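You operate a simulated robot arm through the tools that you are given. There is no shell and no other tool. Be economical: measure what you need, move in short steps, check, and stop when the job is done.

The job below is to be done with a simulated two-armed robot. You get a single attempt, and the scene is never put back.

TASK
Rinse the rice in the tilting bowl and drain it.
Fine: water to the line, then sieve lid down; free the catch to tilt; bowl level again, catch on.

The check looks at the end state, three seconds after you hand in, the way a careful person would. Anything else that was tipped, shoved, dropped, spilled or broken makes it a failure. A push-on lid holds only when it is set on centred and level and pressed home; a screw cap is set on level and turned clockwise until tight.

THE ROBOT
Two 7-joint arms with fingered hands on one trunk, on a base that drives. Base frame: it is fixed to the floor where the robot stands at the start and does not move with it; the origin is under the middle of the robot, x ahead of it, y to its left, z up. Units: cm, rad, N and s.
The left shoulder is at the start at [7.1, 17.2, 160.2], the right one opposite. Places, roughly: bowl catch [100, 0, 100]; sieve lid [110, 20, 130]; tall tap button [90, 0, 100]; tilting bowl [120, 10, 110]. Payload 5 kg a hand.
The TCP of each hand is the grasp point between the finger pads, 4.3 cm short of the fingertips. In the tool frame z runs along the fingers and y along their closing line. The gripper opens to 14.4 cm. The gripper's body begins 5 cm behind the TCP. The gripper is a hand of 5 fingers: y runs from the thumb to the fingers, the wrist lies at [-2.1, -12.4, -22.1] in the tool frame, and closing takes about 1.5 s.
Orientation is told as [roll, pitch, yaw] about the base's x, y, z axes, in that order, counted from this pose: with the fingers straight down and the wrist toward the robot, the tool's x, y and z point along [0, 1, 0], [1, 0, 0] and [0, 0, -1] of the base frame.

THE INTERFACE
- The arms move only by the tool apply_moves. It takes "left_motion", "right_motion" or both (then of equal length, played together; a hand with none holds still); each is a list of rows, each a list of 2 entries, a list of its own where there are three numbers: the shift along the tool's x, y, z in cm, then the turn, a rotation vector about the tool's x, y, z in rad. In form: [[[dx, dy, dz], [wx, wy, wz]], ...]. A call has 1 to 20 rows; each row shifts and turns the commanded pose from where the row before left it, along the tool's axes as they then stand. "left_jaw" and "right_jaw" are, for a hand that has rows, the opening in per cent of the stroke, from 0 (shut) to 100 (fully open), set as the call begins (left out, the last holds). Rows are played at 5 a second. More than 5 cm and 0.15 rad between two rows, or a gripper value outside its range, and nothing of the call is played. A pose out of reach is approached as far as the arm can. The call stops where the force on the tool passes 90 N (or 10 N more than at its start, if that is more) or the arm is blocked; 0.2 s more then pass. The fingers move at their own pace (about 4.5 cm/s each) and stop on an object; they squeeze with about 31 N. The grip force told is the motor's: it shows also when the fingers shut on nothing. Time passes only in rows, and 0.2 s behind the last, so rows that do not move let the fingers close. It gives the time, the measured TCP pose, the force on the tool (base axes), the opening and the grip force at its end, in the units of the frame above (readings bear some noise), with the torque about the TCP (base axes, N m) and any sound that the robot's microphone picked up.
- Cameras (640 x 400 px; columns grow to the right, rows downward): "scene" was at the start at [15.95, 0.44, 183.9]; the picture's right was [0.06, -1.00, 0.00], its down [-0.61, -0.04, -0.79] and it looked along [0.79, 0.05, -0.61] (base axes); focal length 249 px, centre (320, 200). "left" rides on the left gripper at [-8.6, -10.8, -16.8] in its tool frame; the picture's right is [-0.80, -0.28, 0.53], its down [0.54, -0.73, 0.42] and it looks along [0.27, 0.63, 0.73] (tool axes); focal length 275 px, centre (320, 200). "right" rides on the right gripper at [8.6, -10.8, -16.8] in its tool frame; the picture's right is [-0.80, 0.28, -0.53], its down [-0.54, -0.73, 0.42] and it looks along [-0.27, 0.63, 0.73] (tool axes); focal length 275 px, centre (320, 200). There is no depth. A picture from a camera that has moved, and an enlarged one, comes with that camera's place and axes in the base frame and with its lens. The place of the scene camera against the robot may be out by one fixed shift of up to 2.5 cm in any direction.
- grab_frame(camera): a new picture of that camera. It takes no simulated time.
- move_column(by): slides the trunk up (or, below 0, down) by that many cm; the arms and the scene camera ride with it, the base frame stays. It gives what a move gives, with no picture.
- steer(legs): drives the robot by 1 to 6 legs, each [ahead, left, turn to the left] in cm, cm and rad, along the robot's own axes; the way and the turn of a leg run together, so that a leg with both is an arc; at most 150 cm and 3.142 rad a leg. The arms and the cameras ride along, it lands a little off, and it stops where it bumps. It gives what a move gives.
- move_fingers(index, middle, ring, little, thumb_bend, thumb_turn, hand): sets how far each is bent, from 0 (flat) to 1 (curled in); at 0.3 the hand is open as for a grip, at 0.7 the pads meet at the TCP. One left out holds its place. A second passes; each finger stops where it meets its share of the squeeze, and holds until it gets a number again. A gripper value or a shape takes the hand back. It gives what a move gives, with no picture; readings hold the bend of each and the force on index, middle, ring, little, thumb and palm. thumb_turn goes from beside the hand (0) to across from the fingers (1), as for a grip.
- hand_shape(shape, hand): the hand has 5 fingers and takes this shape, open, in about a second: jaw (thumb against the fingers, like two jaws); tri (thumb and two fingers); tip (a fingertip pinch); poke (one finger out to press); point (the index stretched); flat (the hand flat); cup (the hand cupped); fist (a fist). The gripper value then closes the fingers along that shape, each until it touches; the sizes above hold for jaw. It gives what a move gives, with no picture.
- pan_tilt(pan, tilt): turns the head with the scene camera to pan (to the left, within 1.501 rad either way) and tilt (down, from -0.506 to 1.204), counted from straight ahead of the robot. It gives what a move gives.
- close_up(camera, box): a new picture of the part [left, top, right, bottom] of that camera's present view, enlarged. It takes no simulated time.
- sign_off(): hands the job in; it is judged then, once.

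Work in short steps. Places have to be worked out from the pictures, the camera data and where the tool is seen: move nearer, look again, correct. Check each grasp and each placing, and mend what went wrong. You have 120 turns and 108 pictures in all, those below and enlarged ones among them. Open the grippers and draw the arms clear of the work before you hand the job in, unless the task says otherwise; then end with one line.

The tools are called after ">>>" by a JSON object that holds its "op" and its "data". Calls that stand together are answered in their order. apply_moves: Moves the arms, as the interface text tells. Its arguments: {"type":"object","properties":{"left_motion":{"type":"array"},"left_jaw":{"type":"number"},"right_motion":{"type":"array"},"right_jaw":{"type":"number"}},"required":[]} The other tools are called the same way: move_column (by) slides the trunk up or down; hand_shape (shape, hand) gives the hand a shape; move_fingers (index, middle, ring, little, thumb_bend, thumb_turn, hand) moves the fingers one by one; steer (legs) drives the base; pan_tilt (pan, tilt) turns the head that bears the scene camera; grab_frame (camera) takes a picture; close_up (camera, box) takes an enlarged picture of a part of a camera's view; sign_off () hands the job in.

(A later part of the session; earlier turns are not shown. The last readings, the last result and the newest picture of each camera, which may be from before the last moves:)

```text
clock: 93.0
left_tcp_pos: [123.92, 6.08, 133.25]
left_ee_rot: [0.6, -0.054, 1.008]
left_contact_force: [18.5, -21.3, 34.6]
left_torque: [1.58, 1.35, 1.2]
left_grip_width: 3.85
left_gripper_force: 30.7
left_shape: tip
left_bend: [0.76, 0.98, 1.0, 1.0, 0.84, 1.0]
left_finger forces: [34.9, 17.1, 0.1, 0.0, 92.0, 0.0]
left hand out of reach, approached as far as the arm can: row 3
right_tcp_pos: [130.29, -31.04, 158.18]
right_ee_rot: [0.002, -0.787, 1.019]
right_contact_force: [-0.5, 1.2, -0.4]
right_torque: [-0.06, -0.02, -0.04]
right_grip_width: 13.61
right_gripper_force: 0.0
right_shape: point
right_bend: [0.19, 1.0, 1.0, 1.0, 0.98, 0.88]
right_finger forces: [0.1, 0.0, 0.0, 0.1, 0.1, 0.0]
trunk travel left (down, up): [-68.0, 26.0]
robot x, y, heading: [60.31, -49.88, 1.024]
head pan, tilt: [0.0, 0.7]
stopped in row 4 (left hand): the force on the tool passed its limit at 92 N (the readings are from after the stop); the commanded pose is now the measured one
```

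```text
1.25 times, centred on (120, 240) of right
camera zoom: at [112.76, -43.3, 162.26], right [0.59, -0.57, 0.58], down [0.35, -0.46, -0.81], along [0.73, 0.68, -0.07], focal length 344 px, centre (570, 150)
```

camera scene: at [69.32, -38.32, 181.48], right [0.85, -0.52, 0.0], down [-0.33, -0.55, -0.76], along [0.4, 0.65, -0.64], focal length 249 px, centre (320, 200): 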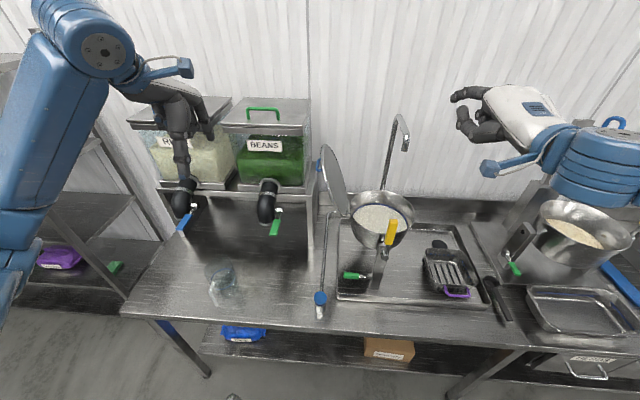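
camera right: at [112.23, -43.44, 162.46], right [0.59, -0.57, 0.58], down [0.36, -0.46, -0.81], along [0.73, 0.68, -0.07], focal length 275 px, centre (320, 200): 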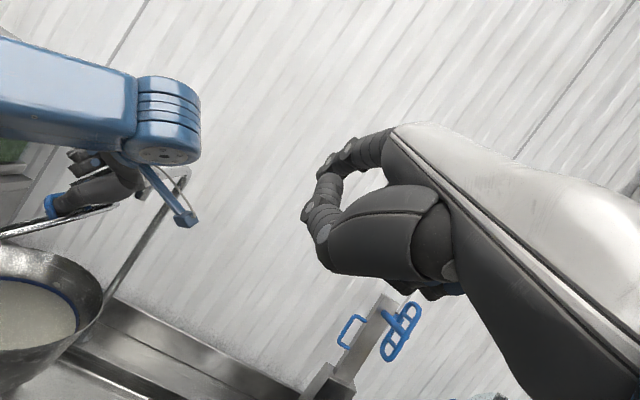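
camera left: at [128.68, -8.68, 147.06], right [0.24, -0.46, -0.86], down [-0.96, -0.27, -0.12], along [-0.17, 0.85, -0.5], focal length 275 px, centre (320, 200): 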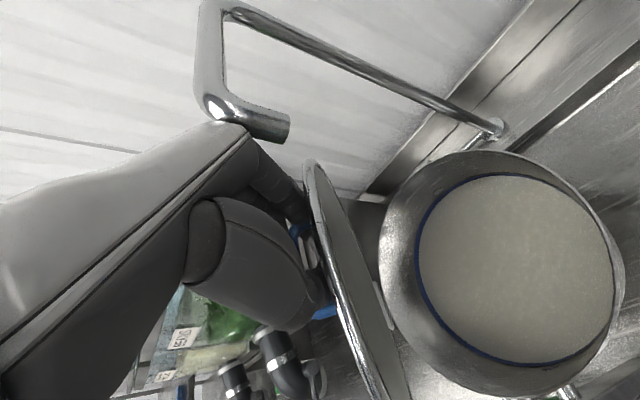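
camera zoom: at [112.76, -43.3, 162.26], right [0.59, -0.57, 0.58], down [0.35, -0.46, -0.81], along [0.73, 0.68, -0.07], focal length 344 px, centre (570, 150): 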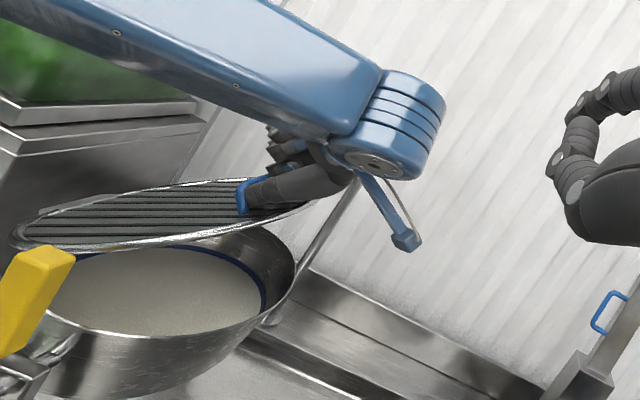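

The lid is now only about 12–15° open. I draw the fingers out along their own axis so it settles.

>>> {"op": "apply_moves", "data": {"left_motion": [[[0.2, 0.3, -0.6], [0, 0, 0]], [[0.2, 0, -0.8], [0, 0, 0]], [[0, 0, -1], [0, 0, 0]], [[0, 0, -1], [0, 0, 0]], [[0, 0, -1.2], [0, 0, 0]], [[0, -0.8, -1.2], [0, 0, 0]]]}}

>>> {"op": "close_up", "data": {"camera": "right", "box": [0, 80, 240, 400]}}

```text
clock: 94.4
left_tcp_pos: [122.95, 6.92, 134.95]
left_ee_rot: [0.601, -0.044, 1.022]
left_contact_force: [0.0, 1.8, -2.9]
left_torque: [0.07, -0.01, -0.01]
left_grip_width: 3.84
left_gripper_force: 30.8
left_shape: tip
left_bend: [0.76, 1.0, 1.0, 1.0, 0.82, 1.0]
left_finger forces: [1.0, 0.0, 0.0, 0.1, 2.3, 0.0]
left hand out of reach, approached as far as the arm can: row 1, 3, 4, 5, 6
right_tcp_pos: [130.23, -30.36, 158.07]
right_ee_rot: [-0.002, -0.784, 1.027]
right_contact_force: [0.9, 0.1, -0.2]
right_torque: [-0.03, 0.01, -0.05]
right_grip_width: 13.61
right_gripper_force: 0.1
right_shape: point
right_bend: [0.19, 1.0, 1.0, 1.0, 0.98, 0.88]
right_finger forces: [0.1, 0.0, 0.0, 0.0, 0.1, 0.1]
trunk travel left (down, up): [-68.0, 26.0]
robot x, y, heading: [60.33, -49.69, 1.026]
head pan, tilt: [0.0, 0.7]
```

```text
1.25 times, centred on (120, 240) of right
camera zoom: at [112.51, -42.47, 162.31], right [0.59, -0.56, 0.58], down [0.35, -0.46, -0.81], along [0.73, 0.68, -0.07], focal length 344 px, centre (570, 150)
```

zoom: 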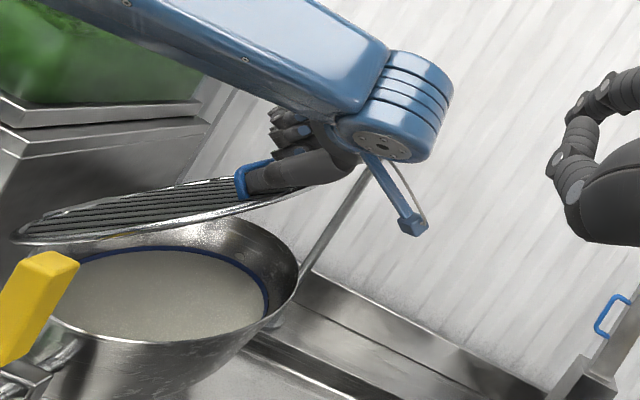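

The arm can't retreat along the finger axis at this tilt. I check where the spout is relative to the hand before choosing a way out.

>>> {"op": "grab_frame", "data": {"camera": "left"}}

>>> {"op": "close_up", "data": {"camera": "scene", "box": [290, 60, 450, 260]}}

```text
28 pictures are left
camera left: at [131.16, -11.23, 143.52], right [0.18, -0.4, -0.9], down [-0.96, -0.26, -0.07], along [-0.21, 0.88, -0.43], focal length 275 px, centre (320, 200)
```

left: 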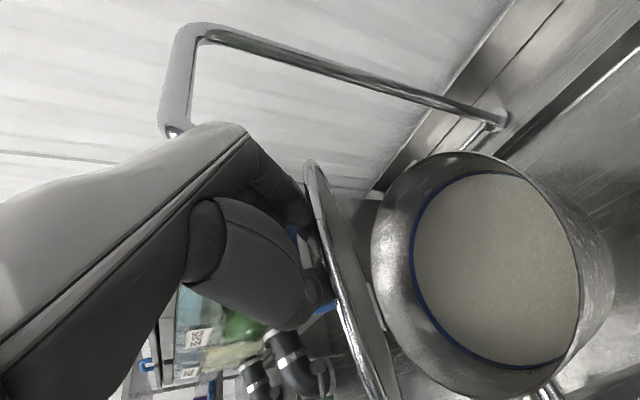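

```text
2.00 times, centred on (370, 160) of scene
camera zoom: at [69.35, -38.04, 181.44], right [0.85, -0.52, 0.0], down [-0.33, -0.55, -0.76], along [0.4, 0.65, -0.65], focal length 499 px, centre (220, 280)
```

zoom: 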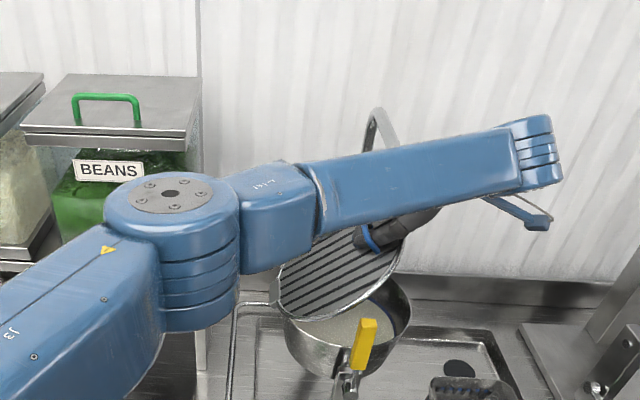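

I use trunk and base to retreat along the finger axis: up a little, then right a little.

>>> {"op": "move_column", "data": {"by": 1.2}}

>>> {"op": "steer", "data": {"legs": [[-0.5, -1.5, 0]]}}

>>> {"op": "move_column", "data": {"by": 1.5}}

>>> {"op": "close_up", "data": {"camera": "right", "box": [0, 80, 240, 400]}}

```text
clock: 95.0
left_tcp_pos: [123.25, 6.31, 136.44]
left_ee_rot: [0.6, -0.048, 1.017]
left_contact_force: [0.1, -1.0, 0.0]
left_torque: [0.02, -0.05, -0.05]
left_grip_width: 3.89
left_gripper_force: 30.9
left_shape: tip
left_bend: [0.76, 1.0, 1.0, 1.0, 0.82, 1.0]
left_finger forces: [2.1, 0.0, 0.0, 0.0, 0.0, 0.1]
right_tcp_pos: [130.14, -30.75, 159.42]
right_ee_rot: [-0.001, -0.786, 1.024]
right_contact_force: [0.4, -0.2, 0.1]
right_torque: [0.0, -0.01, -0.03]
right_grip_width: 13.64
right_gripper_force: 0.1
right_shape: point
right_bend: [0.19, 1.0, 1.0, 1.0, 0.98, 0.88]
right_finger forces: [0.1, 0.0, 0.0, 0.0, 0.0, 0.0]
trunk travel left (down, up): [-69.2, 24.8]
robot x, y, heading: [60.34, -49.92, 1.025]
head pan, tilt: [0.0, 0.7]
```

```text
clock: 95.8
left_tcp_pos: [123.89, 5.49, 136.42]
left_ee_rot: [0.599, -0.043, 1.018]
left_contact_force: [0.1, -0.2, 0.0]
left_torque: [-0.09, -0.08, 0.02]
left_grip_width: 3.9
left_gripper_force: 31.2
left_shape: tip
left_bend: [0.76, 1.0, 1.0, 1.0, 0.82, 1.0]
left_finger forces: [0.0, 0.0, 0.0, 0.0, 0.1, 0.0]
right_tcp_pos: [130.93, -31.62, 159.38]
right_ee_rot: [-0.004, -0.787, 1.027]
right_contact_force: [-0.7, 1.1, 0.9]
right_torque: [-0.04, -0.01, -0.08]
right_grip_width: 13.64
right_gripper_force: 0.1
right_shape: point
right_bend: [0.19, 1.0, 1.0, 1.0, 0.98, 0.88]
right_finger forces: [0.1, 0.0, 0.0, 0.0, 0.0, 0.0]
trunk travel left (down, up): [-69.2, 24.8]
robot x, y, heading: [61.34, -50.96, 1.025]
head pan, tilt: [0.0, 0.7]
```

```text
clock: 96.4
left_tcp_pos: [124.29, 5.1, 137.99]
left_ee_rot: [0.6, -0.047, 1.019]
left_contact_force: [1.0, -0.7, -0.4]
left_torque: [-0.07, -0.03, -0.03]
left_grip_width: 3.91
left_gripper_force: 30.9
left_shape: tip
left_bend: [0.76, 1.0, 1.0, 1.0, 0.82, 1.0]
left_finger forces: [0.1, 0.0, 0.1, 0.1, 0.0, 0.1]
right_tcp_pos: [131.15, -32.0, 160.88]
right_ee_rot: [0.002, -0.785, 1.025]
right_contact_force: [0.0, -0.7, 1.1]
right_torque: [0.0, 0.03, 0.02]
right_grip_width: 13.63
right_gripper_force: 0.0
right_shape: point
right_bend: [0.19, 1.0, 1.0, 1.0, 0.98, 0.88]
right_finger forces: [0.0, 0.0, 0.0, 0.0, 0.0, 0.0]
trunk travel left (down, up): [-70.7, 23.3]
robot x, y, heading: [61.0, -51.05, 1.025]
head pan, tilt: [0.0, 0.7]
```

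```text
1.25 times, centred on (120, 240) of right
camera zoom: at [113.59, -44.26, 165.06], right [0.59, -0.57, 0.58], down [0.35, -0.46, -0.81], along [0.73, 0.68, -0.07], focal length 344 px, centre (570, 150)
```

zoom: 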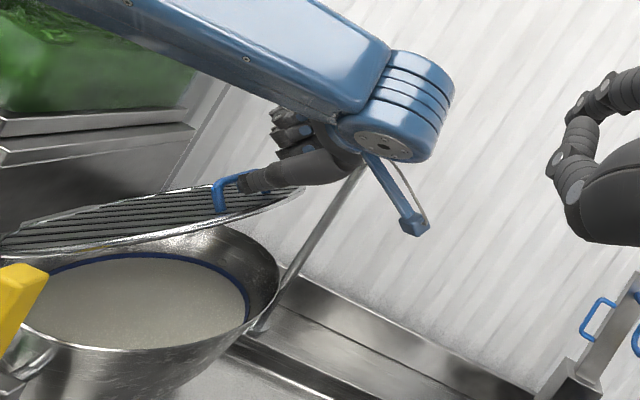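

The fingers are nearly out and the lid stays by itself (hinge friction). A bit further out.

>>> {"op": "steer", "data": {"legs": [[-0.5, -2, 0]]}}

>>> {"op": "move_column", "data": {"by": 4}}

>>> {"op": "close_up", "data": {"camera": "right", "box": [0, 80, 240, 400]}}

```text
clock: 97.2
left_tcp_pos: [125.1, 4.29, 137.98]
left_ee_rot: [0.596, -0.042, 1.023]
left_contact_force: [-0.7, 0.8, -0.3]
left_torque: [-0.09, -0.09, 0.01]
left_grip_width: 3.88
left_gripper_force: 30.3
left_shape: tip
left_bend: [0.76, 1.0, 1.0, 1.0, 0.82, 1.0]
left_finger forces: [0.0, 0.0, 0.1, 0.1, 0.1, 0.1]
right_tcp_pos: [132.24, -32.75, 161.06]
right_ee_rot: [-0.005, -0.786, 1.031]
right_contact_force: [0.2, 1.7, 0.9]
right_torque: [-0.08, -0.07, -0.09]
right_grip_width: 13.61
right_gripper_force: 0.0
right_shape: point
right_bend: [0.19, 1.0, 1.0, 1.0, 0.98, 0.88]
right_finger forces: [0.0, 0.1, 0.0, 0.0, 0.0, 0.1]
trunk travel left (down, up): [-70.7, 23.3]
robot x, y, heading: [62.81, -52.53, 1.023]
head pan, tilt: [0.0, 0.7]
```

```text
clock: 98.0
left_tcp_pos: [125.28, 4.21, 142.0]
left_ee_rot: [0.597, -0.044, 1.024]
left_contact_force: [-0.3, 0.2, 0.6]
left_torque: [-0.07, -0.05, 0.02]
left_grip_width: 3.9
left_gripper_force: 31.2
left_shape: tip
left_bend: [0.76, 1.0, 1.0, 1.0, 0.82, 1.0]
left_finger forces: [0.0, 0.0, 0.1, 0.0, 0.0, 0.0]
right_tcp_pos: [132.34, -32.91, 164.89]
right_ee_rot: [-0.005, -0.787, 1.03]
right_contact_force: [-0.5, 0.8, -0.2]
right_torque: [-0.05, -0.05, -0.01]
right_grip_width: 13.65
right_gripper_force: 0.1
right_shape: point
right_bend: [0.19, 1.0, 1.0, 1.0, 0.98, 0.88]
right_finger forces: [0.0, 0.0, 0.1, 0.0, 0.0, 0.1]
trunk travel left (down, up): [-74.7, 19.3]
robot x, y, heading: [63.04, -52.7, 1.027]
head pan, tilt: [0.0, 0.7]
```

```text
1.25 times, centred on (120, 240) of right
camera zoom: at [114.67, -45.25, 169.11], right [0.59, -0.56, 0.58], down [0.36, -0.46, -0.81], along [0.73, 0.68, -0.07], focal length 344 px, centre (570, 150)
```

zoom: 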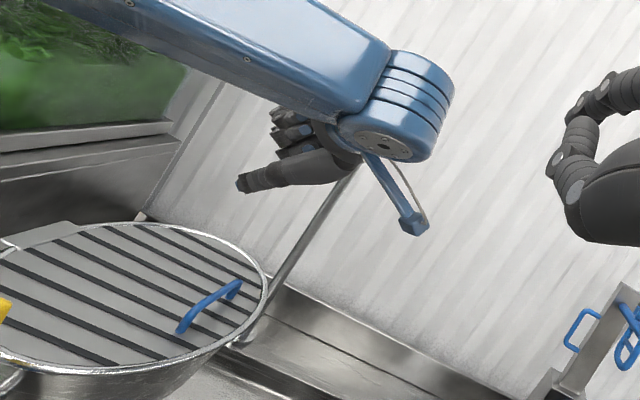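

The lid lies down on the bowl. I back the robot off so both arms come clear, then look at the bowl.

>>> {"op": "steer", "data": {"legs": [[-26, 0, 0]]}}

>>> {"op": "apply_moves", "data": {"left_motion": [[[3, 0, -2], [0, -0.15, 0]], [[3, 0, -2], [0, -0.15, 0]], [[4, 0, -1], [0, -0.15, 0]], [[4.5, 0, 0], [0, -0.14, 0]], [[4.5, 0, 0], [0, 0, 0]], [[4.5, 0, 0], [0, 0, 0]], [[4.5, 0, 0], [0, 0, 0]], [[4.5, 0, 0], [0, 0, 0]], [[4.5, 0, 0], [0, 0, 0]]]}}

>>> {"op": "close_up", "data": {"camera": "scene", "box": [270, 80, 430, 240]}}

```text
clock: 99.9
left_tcp_pos: [112.21, -18.22, 141.49]
left_ee_rot: [0.603, -0.041, 1.022]
left_contact_force: [1.2, 1.8, -1.1]
left_torque: [-0.04, 0.03, 0.04]
left_grip_width: 3.89
left_gripper_force: 31.4
left_shape: tip
left_bend: [0.76, 1.0, 1.0, 1.0, 0.82, 1.0]
left_finger forces: [0.0, 0.0, 0.0, 0.0, 0.1, 0.0]
right_tcp_pos: [119.29, -55.37, 164.74]
right_ee_rot: [0.002, -0.783, 1.025]
right_contact_force: [0.5, 1.1, 0.8]
right_torque: [0.01, 0.03, 0.04]
right_grip_width: 13.63
right_gripper_force: 0.0
right_shape: point
right_bend: [0.19, 1.0, 1.0, 1.0, 0.98, 0.88]
right_finger forces: [0.0, 0.0, 0.0, 0.0, 0.0, 0.0]
trunk travel left (down, up): [-74.7, 19.3]
robot x, y, heading: [48.81, -74.76, 1.022]
head pan, tilt: [0.0, 0.7]
```

```text
clock: 101.9
left_tcp_pos: [82.73, -1.11, 151.12]
left_ee_rot: [0.011, -0.046, 1.022]
left_contact_force: [-0.1, 0.7, 0.4]
left_torque: [0.04, -0.01, -0.02]
left_grip_width: 3.89
left_gripper_force: 30.7
left_shape: tip
left_bend: [0.76, 1.0, 1.0, 1.0, 0.82, 1.0]
left_finger forces: [0.1, 0.1, 0.1, 0.0, 0.0, 0.0]
right_tcp_pos: [118.77, -55.67, 165.01]
right_ee_rot: [-0.002, -0.787, 1.026]
right_contact_force: [0.2, 0.2, 0.3]
right_torque: [-0.04, -0.05, -0.01]
right_grip_width: 13.65
right_gripper_force: 0.0
right_shape: point
right_bend: [0.19, 1.0, 1.0, 1.0, 0.98, 0.88]
right_finger forces: [0.1, 0.1, 0.0, 0.1, 0.0, 0.1]
trunk travel left (down, up): [-74.7, 19.3]
robot x, y, heading: [48.57, -74.66, 1.019]
head pan, tilt: [0.0, 0.7]
```

```text
2.50 times, centred on (350, 160) of scene
camera zoom: at [57.99, -63.42, 188.18], right [0.85, -0.52, 0.0], down [-0.34, -0.55, -0.76], along [0.4, 0.65, -0.64], focal length 624 px, centre (245, 300)
```

zoom: 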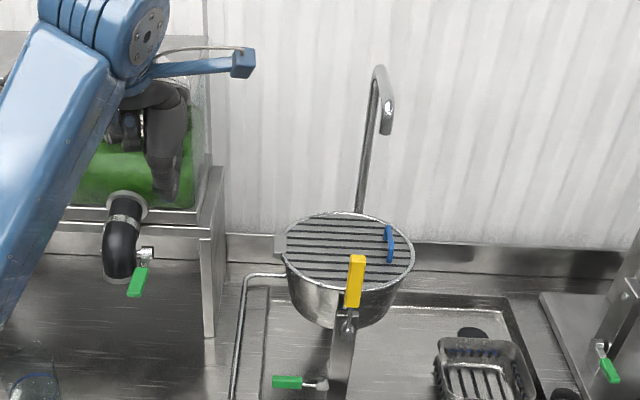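

The lid is seated and the bowl level. Next the catch: I reposition nearer and to the right, with the left hand to get a view of the green lever.

>>> {"op": "apply_moves", "data": {"left_motion": [[[0, -4, 0], [0, 0, 0]], [[0, -4, 0], [0, 0, 0]], [[0, -4, 0], [0, 0, 0]]]}}

>>> {"op": "steer", "data": {"legs": [[30, -9, 0]]}}

>>> {"op": "move_column", "data": {"by": -14}}

>>> {"op": "grab_frame", "data": {"camera": "left"}}

```text
clock: 102.7
left_tcp_pos: [76.15, -11.51, 150.84]
left_ee_rot: [0.009, -0.044, 1.021]
left_contact_force: [-1.1, -0.2, -0.8]
left_torque: [0.03, -0.05, -0.01]
left_grip_width: 3.91
left_gripper_force: 30.9
left_shape: tip
left_bend: [0.76, 1.0, 1.0, 1.0, 0.82, 1.0]
left_finger forces: [0.0, 0.1, 0.0, 0.1, 0.1, 0.0]
right_tcp_pos: [118.57, -55.69, 165.11]
right_ee_rot: [-0.001, -0.79, 1.027]
right_contact_force: [-0.6, 0.1, 0.0]
right_torque: [-0.06, -0.04, -0.06]
right_grip_width: 13.61
right_gripper_force: 0.2
right_shape: point
right_bend: [0.19, 1.0, 1.0, 1.0, 0.98, 0.88]
right_finger forces: [0.0, 0.0, 0.1, 0.0, 0.0, 0.0]
trunk travel left (down, up): [-74.7, 19.3]
robot x, y, heading: [48.69, -75.23, 1.02]
head pan, tilt: [0.0, 0.7]
```

```text
clock: 104.8
left_tcp_pos: [99.87, 9.21, 151.1]
left_ee_rot: [0.009, -0.047, 1.02]
left_contact_force: [-1.4, -0.8, 0.6]
left_torque: [0.04, -0.05, -0.01]
left_grip_width: 3.91
left_gripper_force: 31.0
left_shape: tip
left_bend: [0.76, 1.0, 1.0, 1.0, 0.82, 1.0]
left_finger forces: [0.1, 0.1, 0.1, 0.1, 0.1, 0.0]
right_tcp_pos: [142.1, -35.16, 165.03]
right_ee_rot: [0.002, -0.789, 1.024]
right_contact_force: [-0.8, -0.3, 1.1]
right_torque: [-0.01, -0.02, -0.04]
right_grip_width: 13.65
right_gripper_force: 0.0
right_shape: point
right_bend: [0.19, 1.0, 1.0, 1.0, 0.98, 0.88]
right_finger forces: [0.0, 0.0, 0.0, 0.0, 0.0, 0.1]
trunk travel left (down, up): [-74.7, 19.3]
robot x, y, heading: [72.32, -53.87, 1.022]
head pan, tilt: [0.0, 0.7]
```

```text
clock: 106.5
left_tcp_pos: [100.22, 9.42, 136.88]
left_ee_rot: [0.011, -0.046, 1.018]
left_contact_force: [-0.3, -0.2, 0.0]
left_torque: [0.0, 0.02, -0.04]
left_grip_width: 3.88
left_gripper_force: 30.8
left_shape: tip
left_bend: [0.76, 1.0, 1.0, 1.0, 0.82, 1.0]
left_finger forces: [0.0, 0.0, 0.1, 0.1, 0.0, 0.0]
right_tcp_pos: [142.43, -34.91, 150.89]
right_ee_rot: [0.0, -0.788, 1.022]
right_contact_force: [-0.2, 0.9, 0.1]
right_torque: [-0.01, 0.01, 0.0]
right_grip_width: 13.63
right_gripper_force: 0.0
right_shape: point
right_bend: [0.19, 1.0, 1.0, 1.0, 0.98, 0.88]
right_finger forces: [0.0, 0.0, 0.0, 0.0, 0.0, 0.0]
trunk travel left (down, up): [-60.7, 33.3]
robot x, y, heading: [72.46, -54.29, 1.021]
head pan, tilt: [0.0, 0.7]
```

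```text
23 pictures are left
camera left: at [101.56, -4.95, 153.0], right [0.54, -0.63, -0.56], down [-0.84, -0.31, -0.45], along [0.11, 0.71, -0.7], focal length 275 px, centre (320, 200)
```

left: 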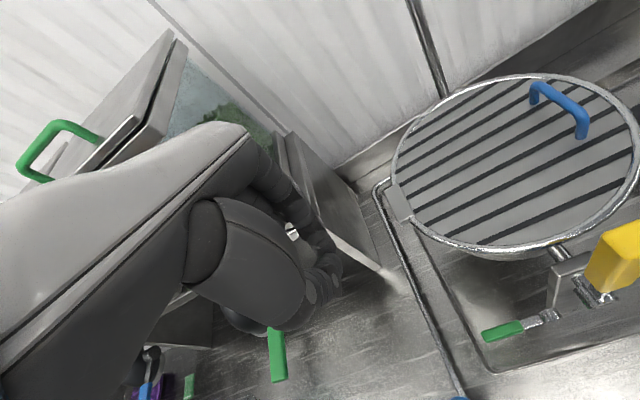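

I enlarge the catch from this camera.

>>> {"op": "close_up", "data": {"camera": "left", "box": [460, 230, 640, 380]}}

```text
2.67 times, centred on (550, 305) of left
camera zoom: at [101.56, -4.95, 153.0], right [0.54, -0.63, -0.56], down [-0.84, -0.31, -0.45], along [0.11, 0.71, -0.7], focal length 734 px, centre (-293, -80)
```

zoom: 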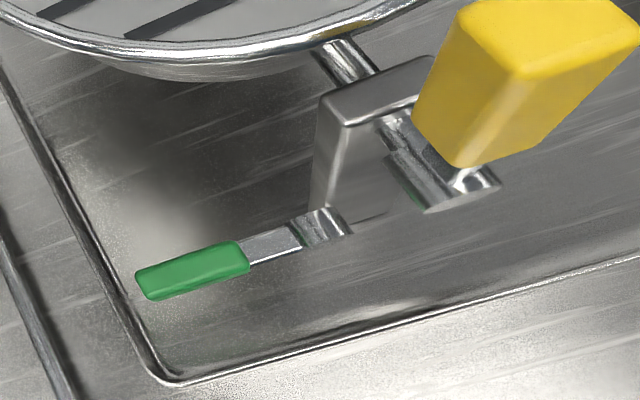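

The catch lever swings in the bench-parallel vertical plane, so it lifts. The left hand will pinch it near its end: I pitch the hand forward and come down in front of it.

>>> {"op": "apply_moves", "data": {"left_motion": [[[-1.2, -2, 0], [-0.13, 0, 0]], [[-1.2, -2, 0], [-0.13, 0, 0]], [[-1.2, -2, 0], [-0.13, 0, 0]], [[-1.2, -2, 0], [-0.13, 0, 0]], [[-1.2, -1, 0], [-0.13, 0, 0]], [[0, -3.2, 2.1], [0, 0, 0]], [[0, -3.2, 2.1], [0, 0, 0]], [[0, -3.2, 2.1], [0, 0, 0]], [[0, -3.2, 2.1], [0, 0, 0]], [[0, -2.7, 2.1], [0, 0, 0]]], "left_jaw": 42}}

>>> {"op": "grab_frame", "data": {"camera": "left"}}

```text
clock: 108.7
left_tcp_pos: [98.06, -5.36, 116.29]
left_ee_rot: [0.015, -0.697, 1.009]
left_contact_force: [-0.2, 0.4, 0.2]
left_torque: [0.0, -0.02, -0.01]
left_grip_width: 6.04
left_gripper_force: 0.1
left_shape: tip
left_bend: [0.73, 0.98, 0.99, 0.99, 0.72, 1.0]
left_finger forces: [0.0, 0.0, 0.0, 0.0, 0.0, 0.0]
right_tcp_pos: [142.39, -35.13, 150.92]
right_ee_rot: [0.001, -0.789, 1.022]
right_contact_force: [0.4, -0.2, 0.0]
right_torque: [-0.01, 0.0, -0.02]
right_grip_width: 13.61
right_gripper_force: 0.0
right_shape: point
right_bend: [0.19, 1.0, 1.0, 1.0, 0.98, 0.88]
right_finger forces: [0.0, 0.1, 0.1, 0.0, 0.1, 0.1]
trunk travel left (down, up): [-60.7, 33.3]
robot x, y, heading: [72.3, -54.25, 1.012]
head pan, tilt: [0.0, 0.7]
```

```text
21 pictures are left
camera left: at [95.46, -26.04, 122.03], right [0.74, -0.31, -0.6], down [-0.62, 0.05, -0.78], along [0.27, 0.95, -0.16], focal length 275 px, centre (320, 200)
```

left: 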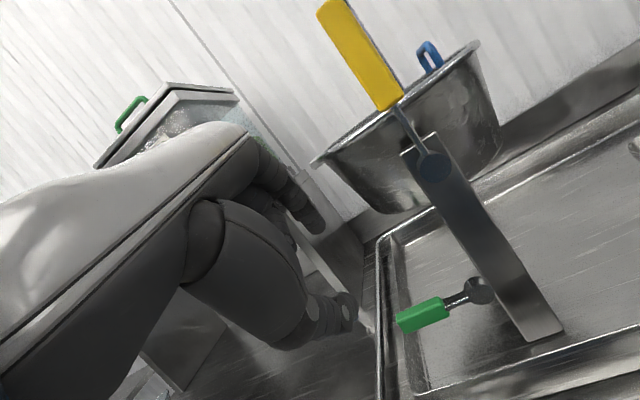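

Clear view. I advance along the finger axis to straddle the lever.

>>> {"op": "apply_moves", "data": {"left_motion": [[[-0.3, -0.6, 4], [0, 0, 0]], [[0, -0.6, 4], [0, 0, 0]], [[0, -0.6, 4], [0, 0, 0]], [[0, -0.7, 3.2], [0, 0, 0]]]}}

>>> {"op": "grab_frame", "data": {"camera": "left"}}

```text
clock: 109.7
left_tcp_pos: [102.2, 1.41, 102.89]
left_ee_rot: [0.017, -0.695, 1.009]
left_contact_force: [0.2, -0.2, 0.7]
left_torque: [0.02, 0.04, 0.02]
left_grip_width: 6.03
left_gripper_force: 0.0
left_shape: tip
left_bend: [0.73, 0.98, 0.99, 0.99, 0.72, 1.0]
left_finger forces: [0.0, 0.0, 0.0, 0.0, 0.0, 0.1]
right_tcp_pos: [142.62, -35.0, 150.82]
right_ee_rot: [0.002, -0.788, 1.02]
right_contact_force: [0.7, -0.7, -0.4]
right_torque: [-0.02, 0.0, 0.02]
right_grip_width: 13.65
right_gripper_force: 0.0
right_shape: point
right_bend: [0.19, 1.0, 1.0, 1.0, 0.98, 0.88]
right_finger forces: [0.0, 0.0, 0.0, 0.0, 0.0, 0.1]
trunk travel left (down, up): [-60.7, 33.3]
robot x, y, heading: [72.74, -53.57, 1.018]
head pan, tilt: [0.0, 0.7]
```

```text
20 pictures are left
camera left: at [99.54, -19.3, 108.7], right [0.74, -0.31, -0.6], down [-0.62, 0.05, -0.78], along [0.27, 0.95, -0.16], focal length 275 px, centre (320, 200)
```

left: 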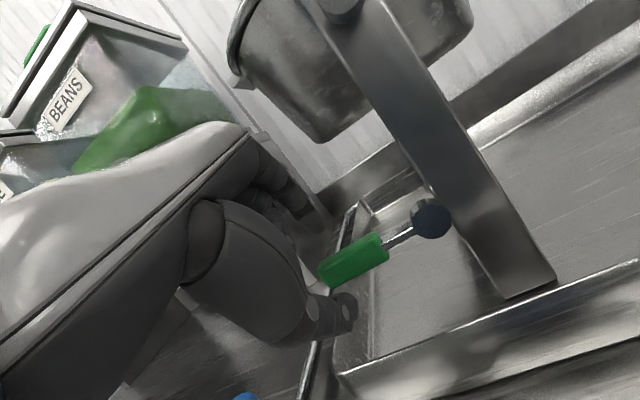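

The lever's end is between the digits but barely; I shift 2 cm right and close.

>>> {"op": "apply_moves", "data": {"left_motion": [[[-2, 0, 0], [0, 0, 0]], [[0, 0, 0.5], [0, 0, 0]]]}}

>>> {"op": "apply_moves", "data": {"left_motion": [[[0, 0, 0], [0, 0, 0]], [[0, 0, 0], [0, 0, 0]], [[0, 0, 0], [0, 0, 0]], [[0, 0, 0], [0, 0, 0]], [[0, 0, 0], [0, 0, 0]]], "left_jaw": 0}}

>>> {"op": "grab_frame", "data": {"camera": "left"}}

```text
clock: 110.3
left_tcp_pos: [104.1, 0.63, 102.57]
left_ee_rot: [0.016, -0.694, 1.01]
left_contact_force: [0.8, 0.7, -0.2]
left_torque: [-0.03, 0.02, 0.01]
left_grip_width: 6.06
left_gripper_force: 0.1
left_shape: tip
left_bend: [0.73, 0.98, 0.99, 0.99, 0.72, 1.0]
left_finger forces: [0.1, 0.1, 0.0, 0.0, 0.1, 0.0]
right_tcp_pos: [142.53, -34.95, 150.84]
right_ee_rot: [0.002, -0.787, 1.021]
right_contact_force: [-0.8, 0.2, -0.4]
right_torque: [0.0, 0.0, -0.01]
right_grip_width: 13.64
right_gripper_force: 0.1
right_shape: point
right_bend: [0.19, 1.0, 1.0, 1.0, 0.98, 0.88]
right_finger forces: [0.0, 0.1, 0.1, 0.0, 0.1, 0.0]
trunk travel left (down, up): [-60.7, 33.3]
robot x, y, heading: [72.41, -53.61, 1.018]
head pan, tilt: [0.0, 0.7]
```

```text
clock: 111.5
left_tcp_pos: [104.04, 0.72, 102.48]
left_ee_rot: [0.015, -0.695, 1.011]
left_contact_force: [3.1, 2.9, -0.7]
left_torque: [-0.16, 0.07, 0.11]
left_grip_width: 1.98
left_gripper_force: 31.3
left_shape: tip
left_bend: [0.7, 1.0, 1.0, 1.0, 0.75, 1.0]
left_finger forces: [29.7, 0.1, 0.0, 0.0, 25.9, 0.1]
right_tcp_pos: [142.51, -34.87, 150.9]
right_ee_rot: [-0.001, -0.787, 1.023]
right_contact_force: [0.0, -0.7, 0.8]
right_torque: [-0.01, -0.03, 0.02]
right_grip_width: 13.59
right_gripper_force: 0.0
right_shape: point
right_bend: [0.19, 1.0, 1.0, 1.0, 0.98, 0.88]
right_finger forces: [0.0, 0.0, 0.1, 0.1, 0.0, 0.0]
trunk travel left (down, up): [-60.7, 33.3]
robot x, y, heading: [72.59, -54.3, 1.017]
head pan, tilt: [0.0, 0.7]
```

```text
19 pictures are left
camera left: at [101.38, -20.02, 108.32], right [0.74, -0.31, -0.6], down [-0.62, 0.04, -0.78], along [0.27, 0.95, -0.16], focal length 275 px, centre (320, 200)
```

left: 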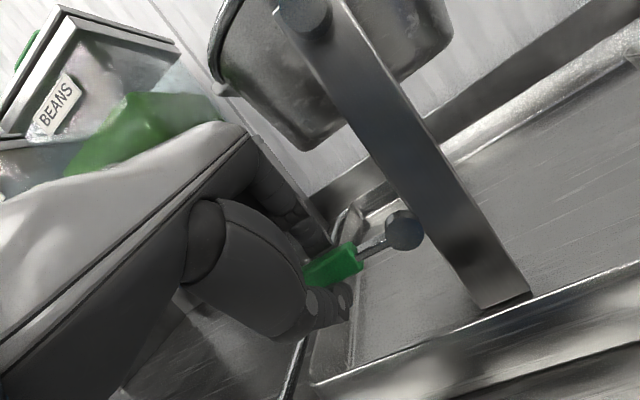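

The lever is pinched (30 N). I lift it along its arc, first 45°, rolling the hand a little with it.

>>> {"op": "apply_moves", "data": {"left_motion": [[[-0.1, 0.49, -0.58], [0, 0.038, 0.032]], [[-0.1, 0.49, -0.59], [0, 0.038, 0.032]], [[-0.41, 0.96, -1.14], [0, 0.077, 0.064]], [[-0.63, 0.91, -1.08], [0, 0.077, 0.064]]]}}

>>> {"op": "grab_frame", "data": {"camera": "left"}}

```text
clock: 112.5
left_tcp_pos: [103.58, 1.09, 104.74]
left_ee_rot: [0.474, -0.634, 0.703]
left_contact_force: [47.1, -7.7, -20.0]
left_torque: [-0.25, -0.66, -0.11]
left_grip_width: 1.94
left_gripper_force: 31.1
left_shape: tip
left_bend: [0.7, 1.0, 1.0, 1.0, 0.76, 0.97]
left_finger forces: [40.8, 0.0, 0.0, 0.0, 25.2, 0.1]
right_tcp_pos: [142.64, -34.17, 150.74]
right_ee_rot: [-0.005, -0.781, 1.024]
right_contact_force: [-0.2, 0.9, -0.6]
right_torque: [0.03, -0.01, -0.03]
right_grip_width: 13.65
right_gripper_force: 0.1
right_shape: point
right_bend: [0.19, 1.0, 1.0, 1.0, 0.98, 0.88]
right_finger forces: [0.1, 0.1, 0.0, 0.0, 0.1, 0.0]
trunk travel left (down, up): [-60.7, 33.3]
robot x, y, heading: [72.68, -54.27, 1.017]
head pan, tilt: [0.0, 0.7]
```

```text
18 pictures are left
camera left: at [101.82, -20.4, 107.26], right [0.5, -0.18, -0.84], down [-0.82, 0.19, -0.53], along [0.26, 0.97, -0.05], focal length 275 px, centre (320, 200)
```

left: 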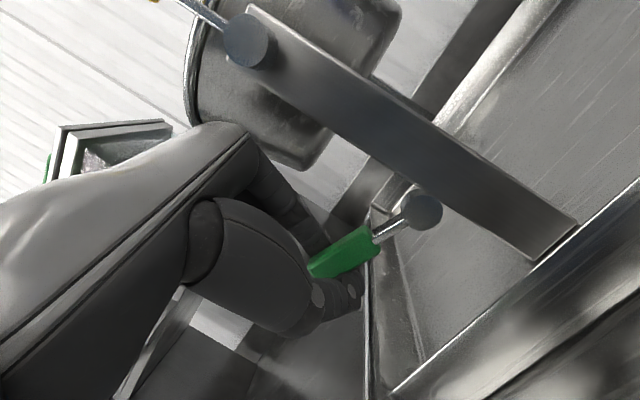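

The roll seems to exceed the left wrist's range and strains the lever sideways. I undo the roll while holding the lever and recheck.

>>> {"op": "apply_moves", "data": {"left_motion": [[[0, 0, 0], [0, -0.077, -0.064]], [[0, 0, 0], [0, -0.077, -0.064]], [[0, 0, 0], [0, -0.06, -0.05]]]}}

```text
clock: 113.5
left_tcp_pos: [102.03, 3.1, 105.67]
left_ee_rot: [0.205, -0.715, 0.86]
left_contact_force: [-0.1, 0.1, 1.9]
left_torque: [-0.01, 0.11, 0.06]
left_grip_width: 1.7
left_gripper_force: 31.0
left_shape: tip
left_bend: [0.7, 1.0, 1.0, 1.0, 0.77, 0.99]
left_finger forces: [0.0, 0.0, 0.0, 0.0, 0.1, 0.0]
right_tcp_pos: [142.12, -33.81, 151.03]
right_ee_rot: [-0.006, -0.78, 1.026]
right_contact_force: [1.0, -1.5, 0.8]
right_torque: [0.09, 0.03, 0.09]
right_grip_width: 13.61
right_gripper_force: 0.1
right_shape: point
right_bend: [0.19, 1.0, 1.0, 1.0, 0.98, 0.88]
right_finger forces: [0.0, 0.0, 0.0, 0.1, 0.0, 0.1]
trunk travel left (down, up): [-60.7, 33.3]
robot x, y, heading: [72.14, -53.78, 1.02]
head pan, tilt: [0.0, 0.7]
stopped in row 3 (left hand): the arm was blocked; the commanded pose is now the measured one
```

The lever slipped out and the left arm is at a joint limit. I look at the state.

>>> {"op": "grab_frame", "data": {"camera": "scene"}}

>>> {"op": "close_up", "data": {"camera": "left", "box": [160, 0, 640, 300]}}

```text
17 pictures are left
camera scene: at [81.43, -41.32, 174.27], right [0.85, -0.52, 0.01], down [-0.34, -0.56, -0.76], along [0.4, 0.65, -0.65], focal length 249 px, centre (320, 200)
```

scene: 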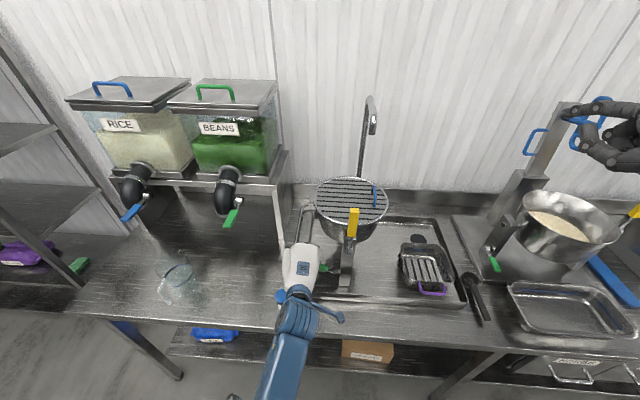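

```text
1.33 times, centred on (400, 150) of left
camera zoom: at [99.39, -17.92, 109.69], right [0.66, -0.26, -0.7], down [-0.7, 0.14, -0.7], along [0.28, 0.96, -0.09], focal length 367 px, centre (213, 267)
```

zoom: 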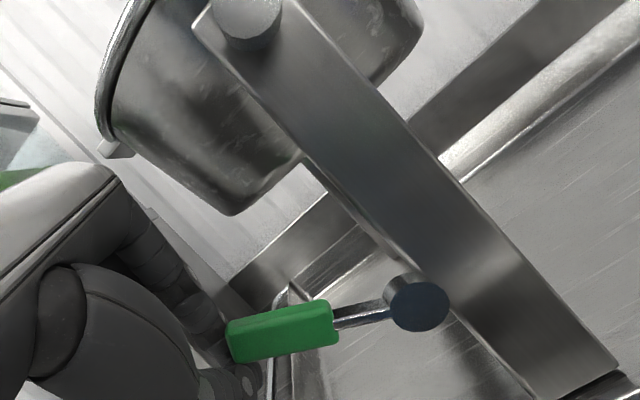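

The lever is already raised about 20° and stays. I back off, untwist the left arm and lower the trunk so it works in a more natural posture.

>>> {"op": "steer", "data": {"legs": [[-20, 0, 0]]}}

>>> {"op": "apply_moves", "data": {"left_motion": [[[0, 2, -3], [0, 0, 0]], [[0, 2, -3], [0, 0, 0]], [[0, 2, -3], [0, -0.05, -0.04]], [[0, 2, -3], [0, -0.06, -0.05]], [[0, 2, -3], [0, -0.06, -0.05]], [[0, 3, 1], [0, 0, 0]], [[0, 3, 2], [0, 0, 0]]]}}

>>> {"op": "move_column", "data": {"by": -20}}

```text
clock: 115.1
left_tcp_pos: [91.45, -14.04, 105.05]
left_ee_rot: [0.194, -0.704, 0.869]
left_contact_force: [0.5, 0.1, 0.3]
left_torque: [-0.01, 0.01, 0.0]
left_grip_width: 1.68
left_gripper_force: 31.0
left_shape: tip
left_bend: [0.7, 1.0, 1.0, 1.0, 0.77, 0.99]
left_finger forces: [0.1, 0.1, 0.0, 0.0, 0.0, 0.0]
right_tcp_pos: [131.41, -50.31, 150.79]
right_ee_rot: [-0.01, -0.778, 1.033]
right_contact_force: [-0.8, -0.2, 0.1]
right_torque: [-0.01, -0.03, -0.06]
right_grip_width: 13.63
right_gripper_force: 0.0
right_shape: point
right_bend: [0.19, 1.0, 1.0, 1.0, 0.98, 0.88]
right_finger forces: [0.0, 0.0, 0.0, 0.1, 0.0, 0.0]
trunk travel left (down, up): [-60.7, 33.3]
robot x, y, heading: [62.03, -71.19, 1.023]
head pan, tilt: [0.0, 0.7]
```

```text
clock: 116.2
left_tcp_pos: [89.02, -17.17, 117.35]
left_ee_rot: [0.17, -0.695, 0.839]
left_contact_force: [0.2, -0.6, -1.6]
left_torque: [0.04, 0.0, 0.06]
left_grip_width: 1.68
left_gripper_force: 31.0
left_shape: tip
left_bend: [0.7, 1.0, 1.0, 1.0, 0.77, 0.99]
left_finger forces: [0.0, 0.0, 0.1, 0.0, 0.0, 0.0]
right_tcp_pos: [131.69, -51.66, 150.83]
right_ee_rot: [-0.002, -0.786, 1.027]
right_contact_force: [1.8, -0.1, 0.2]
right_torque: [-0.01, 0.05, 0.08]
right_grip_width: 13.64
right_gripper_force: 0.1
right_shape: point
right_bend: [0.19, 1.0, 1.0, 1.0, 0.98, 0.88]
right_finger forces: [0.0, 0.1, 0.0, 0.1, 0.0, 0.0]
trunk travel left (down, up): [-60.7, 33.3]
robot x, y, heading: [61.89, -70.86, 1.021]
head pan, tilt: [0.0, 0.7]
stopped in row 5 (left hand): the arm was blocked; the commanded pose is now the measured one
```

```text
clock: 118.4
left_tcp_pos: [88.99, -16.92, 97.2]
left_ee_rot: [0.165, -0.691, 0.846]
left_contact_force: [-0.2, -0.3, -0.1]
left_torque: [0.01, -0.01, 0.0]
left_grip_width: 1.65
left_gripper_force: 31.3
left_shape: tip
left_bend: [0.7, 1.0, 1.0, 1.0, 0.77, 0.99]
left_finger forces: [0.1, 0.1, 0.1, 0.0, 0.0, 0.0]
right_tcp_pos: [131.63, -51.16, 130.64]
right_ee_rot: [-0.003, -0.781, 1.029]
right_contact_force: [0.2, -0.2, 0.3]
right_torque: [0.03, 0.0, 0.01]
right_grip_width: 13.65
right_gripper_force: 0.0
right_shape: point
right_bend: [0.19, 1.0, 1.0, 1.0, 0.98, 0.88]
right_finger forces: [0.1, 0.0, 0.1, 0.0, 0.1, 0.0]
trunk travel left (down, up): [-40.7, 53.3]
robot x, y, heading: [61.7, -71.41, 1.03]
head pan, tilt: [0.0, 0.7]
```

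The elbow is still folded. I raise the trunk a little and stretch the arm forward and up over free bench to unfold it.

>>> {"op": "move_column", "data": {"by": 14}}

>>> {"op": "apply_moves", "data": {"left_motion": [[[0.5, 3, 2.6], [0, 0, 0]], [[0.5, 3, 2.6], [0, 0, 0]], [[0.5, 3.5, 1.5], [0, 0, 0]], [[0.5, 3.8, 0.5], [0, -0.05, -0.04]], [[0.5, 3.8, -0.5], [0, -0.06, -0.05]], [[0.5, 3.5, -1.5], [0, -0.05, -0.04]], [[0, 3, -2], [0, 0, 0]]]}}

```text
clock: 120.1
left_tcp_pos: [88.82, -17.05, 111.4]
left_ee_rot: [0.165, -0.693, 0.848]
left_contact_force: [0.1, -0.3, -1.2]
left_torque: [-0.02, 0.0, 0.01]
left_grip_width: 1.69
left_gripper_force: 30.5
left_shape: tip
left_bend: [0.7, 1.0, 1.0, 1.0, 0.77, 0.99]
left_finger forces: [0.1, 0.0, 0.0, 0.0, 0.0, 0.0]
right_tcp_pos: [131.57, -51.19, 144.97]
right_ee_rot: [-0.005, -0.783, 1.028]
right_contact_force: [0.2, -1.2, -0.1]
right_torque: [0.01, 0.02, -0.02]
right_grip_width: 13.61
right_gripper_force: 0.0
right_shape: point
right_bend: [0.19, 1.0, 1.0, 1.0, 0.98, 0.88]
right_finger forces: [0.0, 0.0, 0.0, 0.0, 0.0, 0.0]
trunk travel left (down, up): [-54.7, 39.3]
robot x, y, heading: [61.49, -70.82, 1.022]
head pan, tilt: [0.0, 0.7]
```

```text
clock: 121.9
left_tcp_pos: [95.53, 2.88, 123.17]
left_ee_rot: [0.005, -0.698, 0.976]
left_contact_force: [-0.9, 0.6, -0.7]
left_torque: [0.0, 0.02, 0.02]
left_grip_width: 1.71
left_gripper_force: 31.0
left_shape: tip
left_bend: [0.7, 1.0, 1.0, 1.0, 0.77, 0.99]
left_finger forces: [0.0, 0.0, 0.0, 0.1, 0.0, 0.0]
right_tcp_pos: [131.88, -52.04, 144.88]
right_ee_rot: [0.001, -0.786, 1.025]
right_contact_force: [0.8, 0.0, 0.0]
right_torque: [0.01, 0.0, -0.03]
right_grip_width: 13.65
right_gripper_force: 0.0
right_shape: point
right_bend: [0.19, 1.0, 1.0, 1.0, 0.98, 0.88]
right_finger forces: [0.1, 0.0, 0.0, 0.0, 0.0, 0.1]
trunk travel left (down, up): [-54.7, 39.3]
robot x, y, heading: [61.74, -70.93, 1.025]
head pan, tilt: [0.0, 0.7]
stopped in row 7 (left hand): the arm was blocked; the commanded pose is now the measured one
```

The arm is unfolded with a good attitude. I now bring the closed fingertips down left of the lever, to go under it and push it up.

>>> {"op": "apply_moves", "data": {"left_motion": [[[-1, 0, 0], [-0.125, 0, -0.04]], [[-1, 0, 0], [-0.125, 0, 0]], [[-0.5, -3.4, 2.5], [0, 0, 0]], [[0, -3.4, 2.5], [0, 0, 0]], [[0, -3.4, 2.5], [0, 0, 0]], [[0, -3.4, 2.5], [0, 0, 0]], [[0, -2.4, 1.8], [0, 0, 0]]]}}

>>> {"op": "grab_frame", "data": {"camera": "left"}}

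```text
clock: 123.6
left_tcp_pos: [93.24, 5.37, 102.54]
left_ee_rot: [0.187, -0.953, 0.867]
left_contact_force: [0.4, 1.2, -0.1]
left_torque: [-0.04, 0.01, -0.01]
left_grip_width: 1.71
left_gripper_force: 30.9
left_shape: tip
left_bend: [0.7, 1.0, 1.0, 1.0, 0.77, 0.99]
left_finger forces: [0.0, 0.0, 0.0, 0.0, 0.1, 0.0]
right_tcp_pos: [131.76, -51.88, 144.83]
right_ee_rot: [0.002, -0.787, 1.024]
right_contact_force: [0.3, 0.2, -0.4]
right_torque: [0.01, 0.03, 0.0]
right_grip_width: 13.61
right_gripper_force: 0.0
right_shape: point
right_bend: [0.19, 1.0, 1.0, 1.0, 0.98, 0.88]
right_finger forces: [0.1, 0.0, 0.0, 0.0, 0.0, 0.1]
trunk travel left (down, up): [-54.7, 39.3]
robot x, y, heading: [61.78, -71.3, 1.022]
head pan, tilt: [0.0, 0.7]
stopped in row 7 (left hand): the arm was blocked; the commanded pose is now the measured one
```

```text
15 pictures are left
camera left: at [90.02, -16.02, 102.26], right [0.77, -0.15, -0.62], down [-0.57, 0.27, -0.77], along [0.28, 0.95, 0.12], focal length 275 px, centre (320, 200)
```

left: 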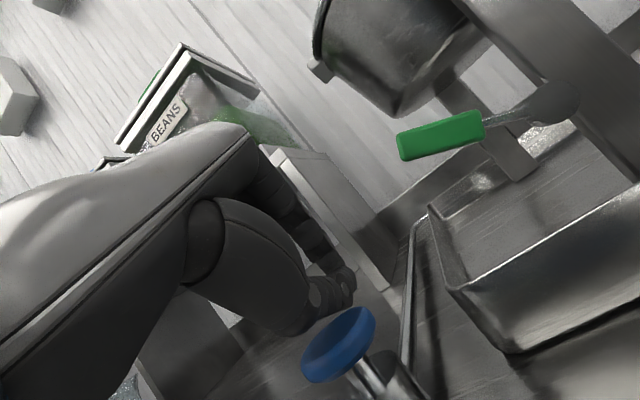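

The hand drifted toward the blue button because the arm runs out of wrist range this far below the shoulder. I go up, then lower the trunk so the shoulder is nearer to the work height.

>>> {"op": "apply_moves", "data": {"left_motion": [[[0, 3.3, -2.3], [0, 0, 0]], [[0, 3.3, -2.3], [0, 0, 0]], [[-0.5, 3.3, -2.3], [0, 0, 0]], [[-1, 3.3, -2.3], [0, -0.05, -0.04]], [[-1, 3.3, -2.3], [0, -0.05, -0.05]], [[-1, 2.5, -1.5], [0, -0.05, -0.05]]]}}

>>> {"op": "move_column", "data": {"by": -24}}

```text
clock: 125.2
left_tcp_pos: [93.79, 5.52, 121.9]
left_ee_rot: [0.042, -0.935, 0.975]
left_contact_force: [0.3, -0.1, 0.4]
left_torque: [-0.02, 0.02, 0.0]
left_grip_width: 1.69
left_gripper_force: 31.3
left_shape: tip
left_bend: [0.7, 1.0, 1.0, 1.0, 0.77, 0.99]
left_finger forces: [0.1, 0.1, 0.0, 0.1, 0.1, 0.0]
right_tcp_pos: [131.7, -51.92, 144.86]
right_ee_rot: [0.002, -0.787, 1.025]
right_contact_force: [-0.4, 0.0, 0.7]
right_torque: [0.0, -0.01, 0.02]
right_grip_width: 13.62
right_gripper_force: 0.0
right_shape: point
right_bend: [0.19, 1.0, 1.0, 1.0, 0.98, 0.88]
right_finger forces: [0.1, 0.0, 0.1, 0.1, 0.1, 0.0]
trunk travel left (down, up): [-54.7, 39.3]
robot x, y, heading: [61.84, -70.96, 1.021]
head pan, tilt: [0.0, 0.7]
stopped in row 6 (left hand): the arm was blocked; the commanded pose is now the measured one
```

```text
clock: 127.7
left_tcp_pos: [93.58, 4.85, 99.84]
left_ee_rot: [0.041, -0.963, 0.974]
left_contact_force: [2.4, -7.8, 77.8]
left_torque: [-2.33, 0.97, 0.1]
left_grip_width: 0.44
left_gripper_force: 30.8
left_shape: tip
left_bend: [0.7, 1.0, 1.0, 1.0, 0.77, 1.0]
left_finger forces: [0.1, 0.0, 0.0, 0.0, 74.6, 0.0]
right_tcp_pos: [131.56, -52.66, 121.2]
right_ee_rot: [0.002, -0.796, 1.023]
right_contact_force: [0.5, -0.3, -0.2]
right_torque: [0.02, 0.0, 0.03]
right_grip_width: 13.65
right_gripper_force: 0.0
right_shape: point
right_bend: [0.19, 1.0, 1.0, 1.0, 0.98, 0.88]
right_finger forces: [0.1, 0.1, 0.0, 0.0, 0.0, 0.0]
trunk travel left (down, up): [-30.7, 63.3]
robot x, y, heading: [61.94, -70.91, 1.017]
head pan, tilt: [0.0, 0.7]
```

The trunk lowering pressed the thumb onto something — lift at once and check for running water.

>>> {"op": "apply_moves", "data": {"left_motion": [[[0, 3.3, -2.3], [0, 0, 0]], [[0, 3.3, -2.3], [0, 0, 0]], [[0, 3.3, -2.3], [0, 0, 0]], [[0, 3.3, -2.3], [0, 0, 0]]]}}

>>> {"op": "grab_frame", "data": {"camera": "scene"}}

```text
clock: 128.7
left_tcp_pos: [94.5, 5.39, 114.07]
left_ee_rot: [0.037, -0.932, 0.977]
left_contact_force: [-0.3, 0.0, -0.2]
left_torque: [0.05, 0.0, 0.0]
left_grip_width: 1.21
left_gripper_force: 31.0
left_shape: tip
left_bend: [0.7, 1.0, 1.0, 1.0, 0.78, 1.0]
left_finger forces: [0.0, 0.0, 0.0, 0.0, 0.0, 0.0]
right_tcp_pos: [131.75, -51.83, 120.85]
right_ee_rot: [0.002, -0.787, 1.024]
right_contact_force: [-1.3, -0.3, -0.4]
right_torque: [0.03, -0.01, 0.01]
right_grip_width: 13.63
right_gripper_force: 0.1
right_shape: point
right_bend: [0.19, 1.0, 1.0, 1.0, 0.98, 0.88]
right_finger forces: [0.0, 0.0, 0.1, 0.0, 0.0, 0.0]
trunk travel left (down, up): [-30.7, 63.3]
robot x, y, heading: [61.91, -70.9, 1.017]
head pan, tilt: [0.0, 0.7]
```

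```text
14 pictures are left
camera scene: at [71.07, -59.71, 144.16], right [0.85, -0.52, 0.0], down [-0.34, -0.55, -0.76], along [0.4, 0.65, -0.64], focal length 249 px, centre (320, 200)
```

scene: 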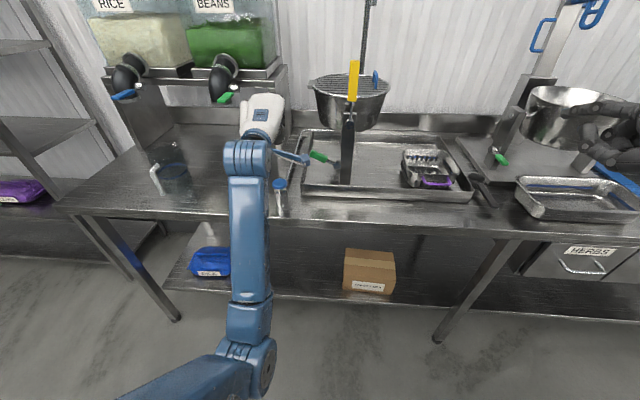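

No water running, nothing displaced; the lever is seen raised by ~25°. I test whether the arm tracks well now by moving right at this height.

>>> {"op": "apply_moves", "data": {"left_motion": [[[-2, -0.5, -0.6], [0, 0, 0]], [[-2, -0.5, -0.6], [0, 0, 0]], [[-1.5, -0.2, 0], [0, 0, 0]]]}}

```text
clock: 129.5
left_tcp_pos: [96.79, 2.79, 115.07]
left_ee_rot: [0.107, -0.96, 0.946]
left_contact_force: [0.0, 0.1, 0.1]
left_torque: [-0.02, -0.01, -0.01]
left_grip_width: 1.18
left_gripper_force: 31.6
left_shape: tip
left_bend: [0.7, 1.0, 1.0, 1.0, 0.78, 1.0]
left_finger forces: [0.0, 0.0, 0.0, 0.0, 0.0, 0.1]
right_tcp_pos: [131.77, -51.93, 120.95]
right_ee_rot: [0.002, -0.788, 1.023]
right_contact_force: [-0.2, -0.7, 0.7]
right_torque: [0.01, 0.04, 0.0]
right_grip_width: 13.63
right_gripper_force: 0.1
right_shape: point
right_bend: [0.19, 1.0, 1.0, 1.0, 0.98, 0.88]
right_finger forces: [0.0, 0.0, 0.1, 0.1, 0.0, 0.0]
trunk travel left (down, up): [-30.7, 63.3]
robot x, y, heading: [61.99, -71.26, 1.023]
head pan, tilt: [0.0, 0.7]
```

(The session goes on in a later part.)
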